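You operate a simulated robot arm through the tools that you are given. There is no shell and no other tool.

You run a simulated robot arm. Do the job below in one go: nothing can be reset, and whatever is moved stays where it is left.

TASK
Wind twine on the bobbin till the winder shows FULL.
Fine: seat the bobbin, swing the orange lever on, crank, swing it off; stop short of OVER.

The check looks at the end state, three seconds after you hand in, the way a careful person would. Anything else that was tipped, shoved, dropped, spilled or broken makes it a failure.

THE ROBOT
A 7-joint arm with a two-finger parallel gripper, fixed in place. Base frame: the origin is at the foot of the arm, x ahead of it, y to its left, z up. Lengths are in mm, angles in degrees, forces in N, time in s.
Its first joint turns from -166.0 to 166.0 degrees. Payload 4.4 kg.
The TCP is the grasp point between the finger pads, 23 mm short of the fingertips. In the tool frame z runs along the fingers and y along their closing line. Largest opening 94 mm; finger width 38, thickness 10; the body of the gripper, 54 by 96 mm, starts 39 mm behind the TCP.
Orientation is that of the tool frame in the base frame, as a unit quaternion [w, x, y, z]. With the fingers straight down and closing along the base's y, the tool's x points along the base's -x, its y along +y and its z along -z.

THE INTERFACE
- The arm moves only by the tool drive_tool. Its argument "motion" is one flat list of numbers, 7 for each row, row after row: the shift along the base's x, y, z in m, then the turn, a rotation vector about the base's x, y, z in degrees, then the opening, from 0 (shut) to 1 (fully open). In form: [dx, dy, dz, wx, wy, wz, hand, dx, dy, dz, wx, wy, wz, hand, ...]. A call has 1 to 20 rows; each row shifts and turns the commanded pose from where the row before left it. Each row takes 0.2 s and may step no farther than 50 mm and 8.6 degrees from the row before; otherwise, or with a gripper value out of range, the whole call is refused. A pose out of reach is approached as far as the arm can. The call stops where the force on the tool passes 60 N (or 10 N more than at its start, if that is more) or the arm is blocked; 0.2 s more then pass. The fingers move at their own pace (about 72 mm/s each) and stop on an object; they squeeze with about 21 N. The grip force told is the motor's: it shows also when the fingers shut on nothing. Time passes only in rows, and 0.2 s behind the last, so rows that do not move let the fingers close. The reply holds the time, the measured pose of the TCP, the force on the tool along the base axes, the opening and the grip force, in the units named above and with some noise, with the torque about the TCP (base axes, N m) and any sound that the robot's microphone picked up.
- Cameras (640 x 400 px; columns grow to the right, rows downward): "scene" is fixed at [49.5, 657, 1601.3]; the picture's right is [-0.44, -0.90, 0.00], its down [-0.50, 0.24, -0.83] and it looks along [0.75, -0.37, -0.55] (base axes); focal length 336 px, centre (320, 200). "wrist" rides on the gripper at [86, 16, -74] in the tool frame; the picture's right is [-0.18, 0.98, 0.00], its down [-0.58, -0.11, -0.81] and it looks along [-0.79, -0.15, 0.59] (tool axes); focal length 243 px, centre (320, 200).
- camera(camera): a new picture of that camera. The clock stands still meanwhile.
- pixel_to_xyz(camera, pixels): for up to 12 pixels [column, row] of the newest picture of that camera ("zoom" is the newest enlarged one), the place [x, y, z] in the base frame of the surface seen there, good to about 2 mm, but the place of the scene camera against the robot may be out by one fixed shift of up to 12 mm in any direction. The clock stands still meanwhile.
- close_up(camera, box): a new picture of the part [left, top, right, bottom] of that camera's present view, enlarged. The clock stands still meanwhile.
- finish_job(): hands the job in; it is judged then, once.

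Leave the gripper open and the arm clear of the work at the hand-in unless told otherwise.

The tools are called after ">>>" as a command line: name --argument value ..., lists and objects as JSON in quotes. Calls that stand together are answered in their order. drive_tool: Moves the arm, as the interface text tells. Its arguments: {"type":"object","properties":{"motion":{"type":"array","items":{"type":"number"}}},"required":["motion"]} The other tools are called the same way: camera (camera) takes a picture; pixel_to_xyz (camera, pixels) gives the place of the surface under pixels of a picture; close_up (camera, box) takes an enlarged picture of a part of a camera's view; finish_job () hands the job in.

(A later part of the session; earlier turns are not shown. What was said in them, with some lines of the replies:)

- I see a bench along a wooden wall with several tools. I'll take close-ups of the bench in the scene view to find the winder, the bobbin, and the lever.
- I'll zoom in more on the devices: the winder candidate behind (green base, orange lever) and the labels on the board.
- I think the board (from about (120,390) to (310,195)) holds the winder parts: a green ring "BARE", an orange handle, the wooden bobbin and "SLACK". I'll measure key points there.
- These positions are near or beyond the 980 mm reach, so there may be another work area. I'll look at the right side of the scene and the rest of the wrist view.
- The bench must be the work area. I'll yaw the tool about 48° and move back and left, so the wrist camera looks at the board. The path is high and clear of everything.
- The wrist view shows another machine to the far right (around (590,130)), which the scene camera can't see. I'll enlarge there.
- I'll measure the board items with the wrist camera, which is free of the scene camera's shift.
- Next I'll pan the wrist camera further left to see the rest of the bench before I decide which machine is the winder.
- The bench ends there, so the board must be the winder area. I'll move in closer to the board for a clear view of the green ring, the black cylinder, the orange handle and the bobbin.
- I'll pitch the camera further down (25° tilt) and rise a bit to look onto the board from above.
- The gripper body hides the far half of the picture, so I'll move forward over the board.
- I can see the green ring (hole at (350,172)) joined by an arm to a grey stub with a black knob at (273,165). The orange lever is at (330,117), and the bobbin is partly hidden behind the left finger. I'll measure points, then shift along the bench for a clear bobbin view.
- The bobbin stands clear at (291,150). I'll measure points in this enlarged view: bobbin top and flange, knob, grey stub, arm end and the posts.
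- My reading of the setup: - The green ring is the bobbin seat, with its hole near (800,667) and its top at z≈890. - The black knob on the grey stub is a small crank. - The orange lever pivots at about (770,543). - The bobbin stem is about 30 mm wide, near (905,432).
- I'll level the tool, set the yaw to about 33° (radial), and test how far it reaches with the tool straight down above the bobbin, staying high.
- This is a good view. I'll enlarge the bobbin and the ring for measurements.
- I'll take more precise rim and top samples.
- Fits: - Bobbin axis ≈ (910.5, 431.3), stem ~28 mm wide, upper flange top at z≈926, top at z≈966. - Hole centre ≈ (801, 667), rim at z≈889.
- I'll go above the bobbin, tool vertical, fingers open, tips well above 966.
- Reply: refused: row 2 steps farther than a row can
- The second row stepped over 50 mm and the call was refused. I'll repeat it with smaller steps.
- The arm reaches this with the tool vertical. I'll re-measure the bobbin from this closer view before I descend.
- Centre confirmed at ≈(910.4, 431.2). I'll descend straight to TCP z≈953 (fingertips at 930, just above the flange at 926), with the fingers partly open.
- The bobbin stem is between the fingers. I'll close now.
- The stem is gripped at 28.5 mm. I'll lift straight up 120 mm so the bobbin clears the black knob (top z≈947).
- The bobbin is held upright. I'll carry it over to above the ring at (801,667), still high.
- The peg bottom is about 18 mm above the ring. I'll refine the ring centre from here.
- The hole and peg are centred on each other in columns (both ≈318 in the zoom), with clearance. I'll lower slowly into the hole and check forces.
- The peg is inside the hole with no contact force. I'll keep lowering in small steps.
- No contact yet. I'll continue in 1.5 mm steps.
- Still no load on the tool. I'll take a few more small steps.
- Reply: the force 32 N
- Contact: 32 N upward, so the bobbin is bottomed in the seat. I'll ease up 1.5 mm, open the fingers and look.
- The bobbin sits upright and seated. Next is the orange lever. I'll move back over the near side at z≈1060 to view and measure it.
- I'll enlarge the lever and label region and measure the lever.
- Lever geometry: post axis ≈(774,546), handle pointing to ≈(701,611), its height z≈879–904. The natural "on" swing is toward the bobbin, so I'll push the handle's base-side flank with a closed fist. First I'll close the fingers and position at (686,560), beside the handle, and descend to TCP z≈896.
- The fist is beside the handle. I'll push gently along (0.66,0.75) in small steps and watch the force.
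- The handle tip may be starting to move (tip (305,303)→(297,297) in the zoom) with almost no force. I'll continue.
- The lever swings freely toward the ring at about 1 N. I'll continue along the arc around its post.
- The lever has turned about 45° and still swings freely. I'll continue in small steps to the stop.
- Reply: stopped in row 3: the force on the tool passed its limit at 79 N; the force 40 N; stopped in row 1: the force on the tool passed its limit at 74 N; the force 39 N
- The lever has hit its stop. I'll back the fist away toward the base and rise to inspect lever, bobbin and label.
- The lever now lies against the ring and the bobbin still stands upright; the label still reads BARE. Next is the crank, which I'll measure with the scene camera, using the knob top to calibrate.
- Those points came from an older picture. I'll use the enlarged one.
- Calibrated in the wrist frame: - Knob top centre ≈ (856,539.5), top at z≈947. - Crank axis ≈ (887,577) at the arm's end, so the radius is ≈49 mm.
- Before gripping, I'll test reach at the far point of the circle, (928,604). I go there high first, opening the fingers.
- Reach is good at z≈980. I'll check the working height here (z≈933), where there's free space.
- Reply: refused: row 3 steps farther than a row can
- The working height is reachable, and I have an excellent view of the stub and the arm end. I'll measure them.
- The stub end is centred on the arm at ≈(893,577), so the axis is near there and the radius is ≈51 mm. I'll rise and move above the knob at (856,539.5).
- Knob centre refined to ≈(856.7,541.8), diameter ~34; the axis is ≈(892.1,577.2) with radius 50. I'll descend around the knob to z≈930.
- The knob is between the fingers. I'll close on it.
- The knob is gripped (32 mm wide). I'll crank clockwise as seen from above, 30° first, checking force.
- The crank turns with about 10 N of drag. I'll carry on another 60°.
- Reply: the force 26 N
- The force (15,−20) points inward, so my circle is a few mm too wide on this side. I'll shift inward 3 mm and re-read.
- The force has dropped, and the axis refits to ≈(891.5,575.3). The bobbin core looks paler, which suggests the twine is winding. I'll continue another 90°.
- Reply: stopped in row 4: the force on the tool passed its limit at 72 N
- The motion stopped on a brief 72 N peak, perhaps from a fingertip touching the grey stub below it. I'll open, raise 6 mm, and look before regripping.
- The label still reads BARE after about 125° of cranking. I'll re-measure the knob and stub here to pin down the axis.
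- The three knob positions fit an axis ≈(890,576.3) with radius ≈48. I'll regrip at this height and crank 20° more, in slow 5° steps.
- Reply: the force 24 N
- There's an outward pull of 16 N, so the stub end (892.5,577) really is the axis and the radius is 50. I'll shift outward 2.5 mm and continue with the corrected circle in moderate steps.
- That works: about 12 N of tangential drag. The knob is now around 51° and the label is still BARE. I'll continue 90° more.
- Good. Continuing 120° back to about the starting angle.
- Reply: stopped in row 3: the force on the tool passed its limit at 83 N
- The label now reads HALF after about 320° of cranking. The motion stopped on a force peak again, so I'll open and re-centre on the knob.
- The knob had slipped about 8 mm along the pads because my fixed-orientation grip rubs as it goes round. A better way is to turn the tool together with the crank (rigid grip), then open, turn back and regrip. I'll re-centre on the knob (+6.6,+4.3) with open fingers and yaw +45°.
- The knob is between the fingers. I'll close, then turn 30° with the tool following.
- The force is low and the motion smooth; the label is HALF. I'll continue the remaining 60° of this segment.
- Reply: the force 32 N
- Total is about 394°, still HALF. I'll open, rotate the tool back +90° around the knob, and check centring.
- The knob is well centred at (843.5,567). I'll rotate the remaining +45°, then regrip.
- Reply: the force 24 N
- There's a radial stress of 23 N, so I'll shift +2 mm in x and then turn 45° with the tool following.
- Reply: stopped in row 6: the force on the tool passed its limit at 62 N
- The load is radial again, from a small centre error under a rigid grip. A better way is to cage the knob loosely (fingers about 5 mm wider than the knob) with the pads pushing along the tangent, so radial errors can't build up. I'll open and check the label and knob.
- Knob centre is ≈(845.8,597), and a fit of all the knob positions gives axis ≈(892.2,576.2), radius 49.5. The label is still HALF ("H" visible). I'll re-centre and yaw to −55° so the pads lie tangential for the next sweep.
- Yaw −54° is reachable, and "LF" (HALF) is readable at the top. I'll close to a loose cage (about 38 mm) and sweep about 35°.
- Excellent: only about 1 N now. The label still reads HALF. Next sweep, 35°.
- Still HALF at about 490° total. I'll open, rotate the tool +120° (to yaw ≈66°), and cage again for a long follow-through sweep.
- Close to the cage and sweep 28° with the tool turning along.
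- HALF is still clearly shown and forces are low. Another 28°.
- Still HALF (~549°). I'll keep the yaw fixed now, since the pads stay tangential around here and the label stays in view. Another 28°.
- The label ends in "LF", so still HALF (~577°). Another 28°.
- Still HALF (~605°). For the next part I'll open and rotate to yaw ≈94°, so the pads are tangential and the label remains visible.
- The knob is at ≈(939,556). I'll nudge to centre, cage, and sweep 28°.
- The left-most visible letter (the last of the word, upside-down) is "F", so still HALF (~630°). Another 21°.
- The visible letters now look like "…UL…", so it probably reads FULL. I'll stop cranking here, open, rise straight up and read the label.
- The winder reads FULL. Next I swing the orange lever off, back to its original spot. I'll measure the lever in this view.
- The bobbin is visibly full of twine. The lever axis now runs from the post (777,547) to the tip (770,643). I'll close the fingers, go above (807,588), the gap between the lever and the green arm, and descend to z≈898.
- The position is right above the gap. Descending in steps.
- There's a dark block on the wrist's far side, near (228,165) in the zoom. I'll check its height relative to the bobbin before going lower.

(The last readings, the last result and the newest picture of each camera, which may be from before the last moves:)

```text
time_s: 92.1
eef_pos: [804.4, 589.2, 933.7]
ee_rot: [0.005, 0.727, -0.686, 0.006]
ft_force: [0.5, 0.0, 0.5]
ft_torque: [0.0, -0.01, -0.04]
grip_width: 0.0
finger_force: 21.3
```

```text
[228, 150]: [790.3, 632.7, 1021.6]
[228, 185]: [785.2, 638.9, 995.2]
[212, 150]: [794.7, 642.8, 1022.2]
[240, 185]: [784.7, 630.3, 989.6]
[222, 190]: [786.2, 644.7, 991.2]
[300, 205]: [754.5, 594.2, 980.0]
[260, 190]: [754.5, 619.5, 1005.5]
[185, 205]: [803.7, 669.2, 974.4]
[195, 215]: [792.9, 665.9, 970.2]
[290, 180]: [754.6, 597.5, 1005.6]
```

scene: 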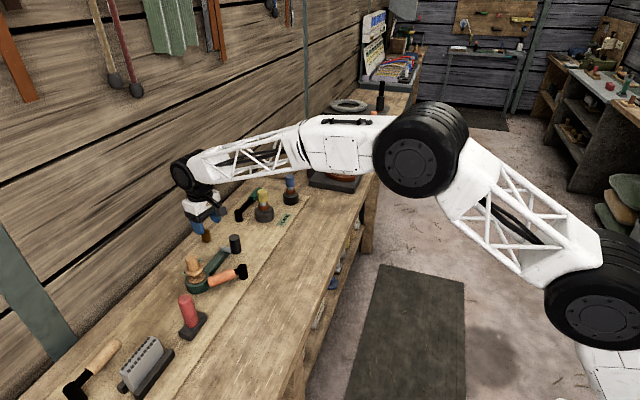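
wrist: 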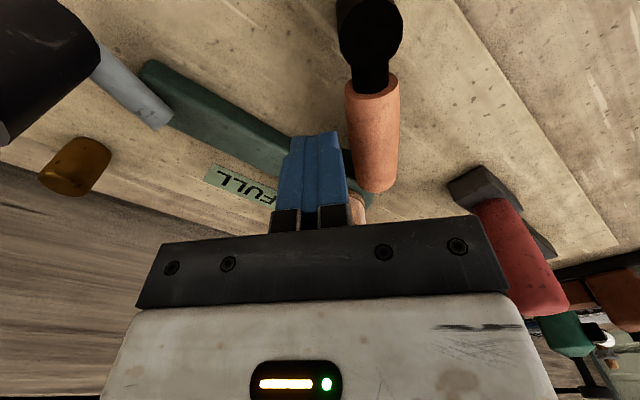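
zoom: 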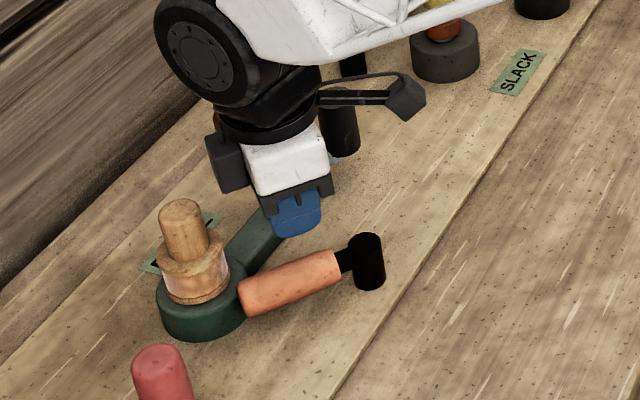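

The block's bottom would come near bobbin-top height, so I'll work a bit farther from the bobbin and higher: TCP (807,580), z≈906. The tips at 883 still overlap the handle.

>>> drive_tool --motion '[0.002, -0.0085, 0, 0, 0, 0, 0, 0, 0, -0.015, 0, 0, 0, 0, 0, 0, -0.013, 0, 0, 0, 0, 0, 0, 0, 0, 0, 0, 0]'

>>> camera --camera "wrist"

>>> close_up --camera "scene" --box '[170, 200, 290, 310]'

```text
time_s: 93.1
eef_pos: [808.4, 582.4, 908.0]
ee_rot: [0.003, 0.727, -0.687, 0.007]
ft_force: [0.3, 0.3, 0.3]
ft_torque: [0.0, 0.03, 0.01]
grip_width: 0.1
finger_force: 21.0
```

```text
taken
```

wrist: 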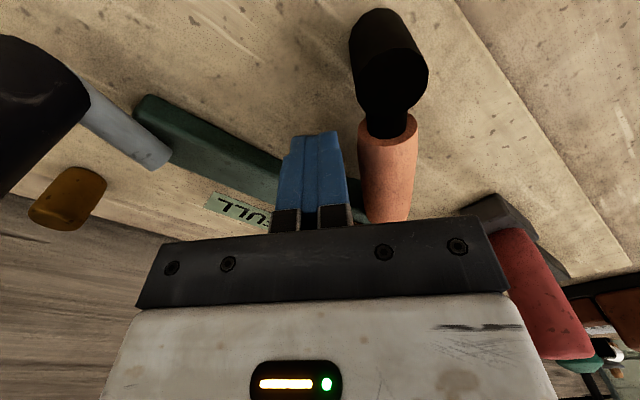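

```text
3.64 times, centred on (230, 255) of scene
```

zoom: 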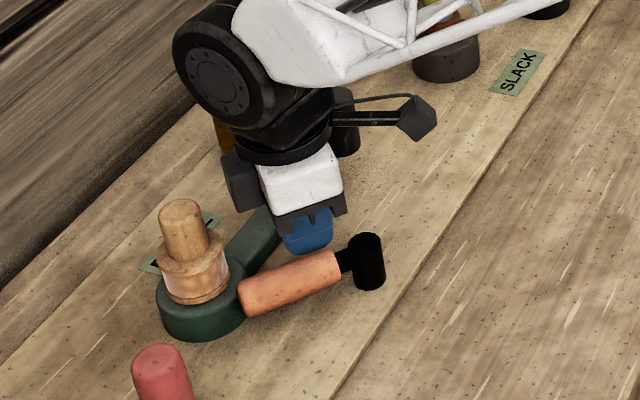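

The fist sits between the arm and the lever, clear of everything. Now I push the lever toward −x in small steps.

>>> drive_tool --motion '[-0.005, 0, 0, 0, 0, 0, 0, -0.005, 0, 0, 0, 0, 0, 0, -0.005, 0, 0, 0, 0, 0, 0, -0.005, 0, 0, 0, 0, 0, 0, 0, 0, 0, 0, 0, 0, 0]'

>>> close_up --camera "scene" --box '[170, 200, 290, 310]'

```text
time_s: 94.3
eef_pos: [788.1, 583.1, 908.8]
ee_rot: [0.004, 0.727, -0.686, 0.007]
ft_force: [4.2, 0.6, 3.7]
ft_torque: [-0.02, -0.02, 0.05]
grip_width: 0.0
finger_force: 20.9
```

```text
3.64 times, centred on (230, 255) of scene
```

zoom: 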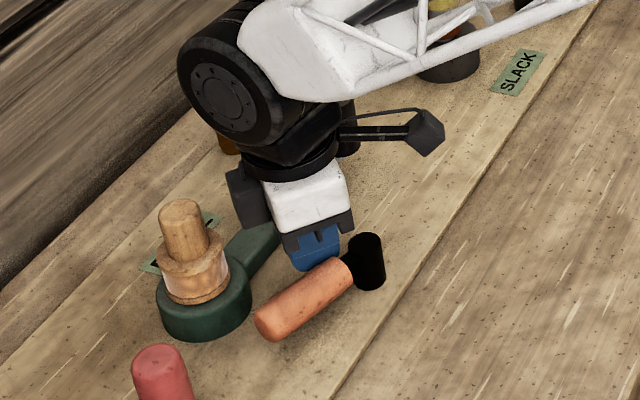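

The lever is swinging off with about 4 N. Continuing, drifting slightly outward along the handle.

>>> drive_tool --motion '[-0.005, 0.001, 0, 0, 0, 0, 0, -0.005, 0.0015, 0, 0, 0, 0, 0, -0.005, 0.0015, 0, 0, 0, 0, 0, -0.005, 0.001, 0, 0, 0, 0, 0, 0, 0, 0, 0, 0, 0, 0]'

>>> camera --camera "wrist"

>>> close_up --camera "scene" --box '[170, 200, 290, 310]'

```text
time_s: 95.1
eef_pos: [779.4, 584.2, 907.5]
ee_rot: [0.001, 0.726, -0.687, 0.008]
ft_force: [24.2, 2.5, -6.5]
ft_torque: [0.14, -0.54, 0.29]
grip_width: 0.0
finger_force: 20.4
stopped in row 3: the force on the tool passed its limit at 72 N (the readings are from after the stop); the commanded pose is now the measured one
```

```text
taken
```

wrist: 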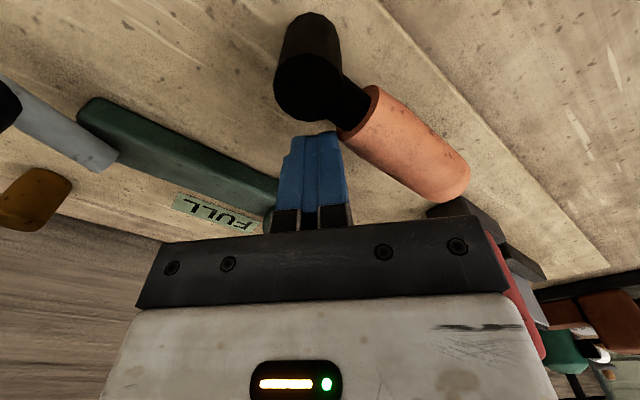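

```text
3.64 times, centred on (230, 255) of scene
```

zoom: 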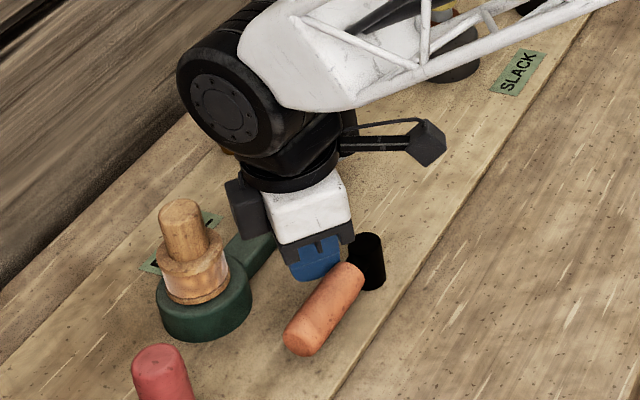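

The lever is back at its off stop and the label reads FULL. I'll back off toward +x, rise, and move clear.

>>> drive_tool --motion '[0.01, 0, 0, 0, 0, 0, 0, 0.012, 0, 0, 0, 0, 0, 0, 0, 0, 0.04, 0, 0, 0, 0, 0, 0, 0.045, 0, 0, 0, 0, 0, 0, 0.045, 0, 0, 0, 0, 0, 0, 0.04, 0, 0, 0, 0.3, 0, 0, 0, 0, 0, 0, 0.6]'

>>> camera --camera "wrist"

>>> close_up --camera "scene" --box '[170, 200, 290, 310]'

```text
time_s: 96.7
eef_pos: [798.0, 589.8, 1080.1]
ee_rot: [0.003, 0.727, -0.687, 0.007]
ft_force: [-0.1, -0.6, -0.3]
ft_torque: [0.03, -0.03, 0.02]
grip_width: 56.5
finger_force: 0.0
```

```text
taken
```

wrist: 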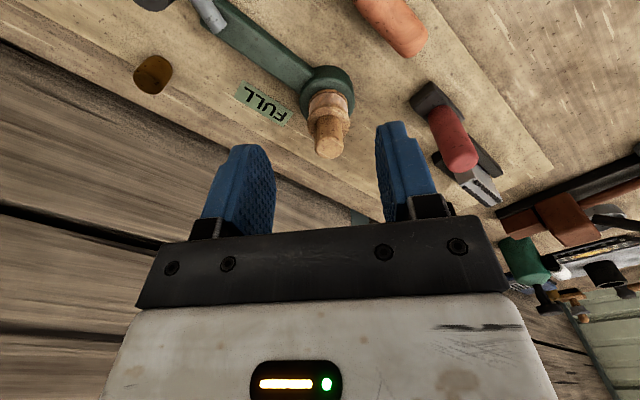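

```text
3.64 times, centred on (230, 255) of scene
```

zoom: 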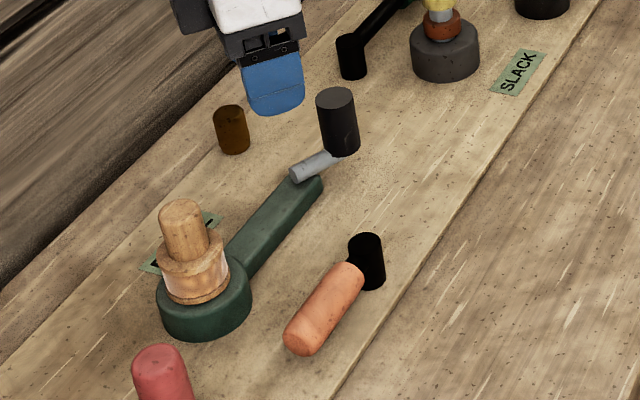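

The lever is back at its starting place, the bobbin is full and seated, the label reads FULL, and the other objects are unmoved. I'll withdraw the arm high and toward the base with the gripper open.

>>> drive_tool --motion '[0, 0, 0.045, 0, 0, 0, 1, 0, 0, 0.045, 0, 0, 0, 1, -0.035, -0.03, 0.01, 0, 0, -8, 1, -0.035, -0.03, 0.01, 0, 0, -8, 1, -0.035, -0.03, 0, 0, 0, -8, 1, -0.035, -0.03, 0, 0, 0, -8, 1, -0.035, -0.03, 0, 0, 0, -8, 1, -0.035, -0.03, 0, 0, 0, -8, 1, 0, -0.03, 0, 0, 0, 0, 1, 0, 0, 0, 0, 0, 0, 1]'

>>> camera --camera "wrist"

>>> camera --camera "scene"

>>> close_up --camera "wrist" --box '[230, 90, 430, 230]'

```text
time_s: 98.9
eef_pos: [585.4, 369.5, 1190.0]
ee_rot: [-0.005, -0.385, 0.923, -0.006]
ft_force: [-0.4, 0.5, 0.0]
ft_torque: [0.02, 0.02, -0.01]
grip_width: 93.8
finger_force: 0.0
```

```text
taken
```

wrist: 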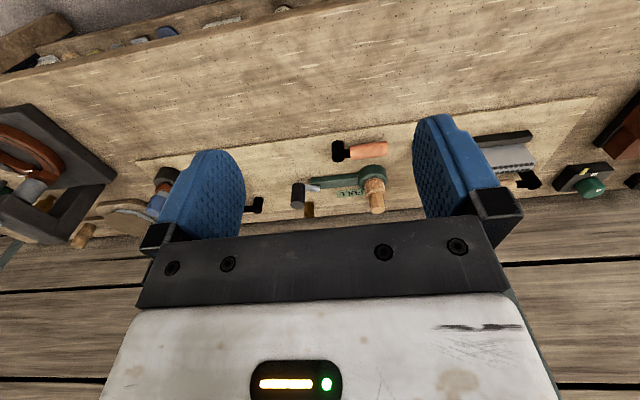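

```text
taken
```

scene: 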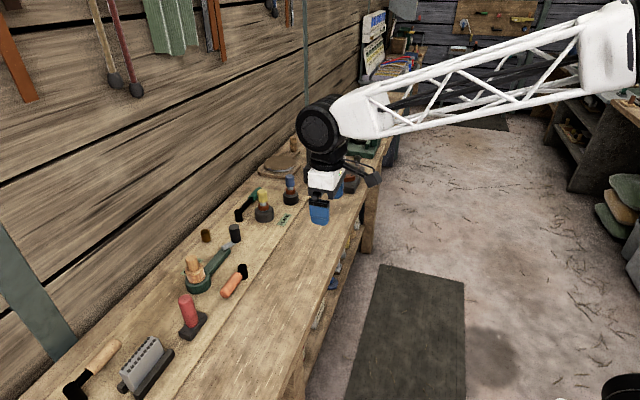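

```text
2.86 times, centred on (330, 160) of wrist
```

zoom: 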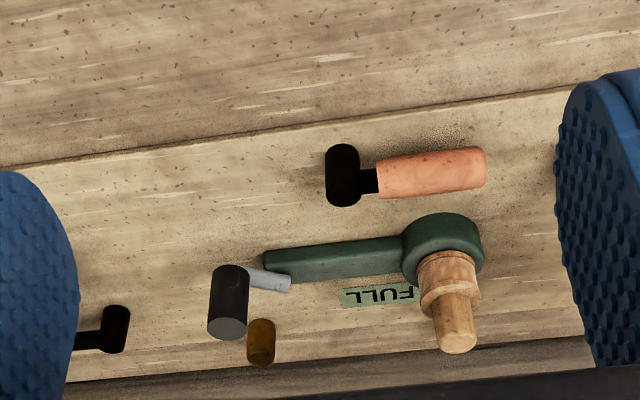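

The label at about (352,194) reads FULL. The lever is parked at its original off angle, the bobbin is seated and wound, nothing else has been disturbed, and the gripper is open and clear. Handing in.

>>> finish_job

```text
The job is handed in.
```

I wound the bobbin until the winder showed FULL, stopped there, and handed the job in.

- **Bobbin:** it is seated upright in the green ring and visibly full of twine.
- **Lever:** the orange lever is back at its original off position.
- **Winder:** the label still read FULL in the last picture, and I never saw it reach OVER.
- **Surroundings:** the arm is clear with the gripper open, and nothing else looked moved in the last pictures.

The force limit stopped the arm several times: against the lever's two end stops, and three times while I was finding the right grip on the crank. I saw no damage from any of these.
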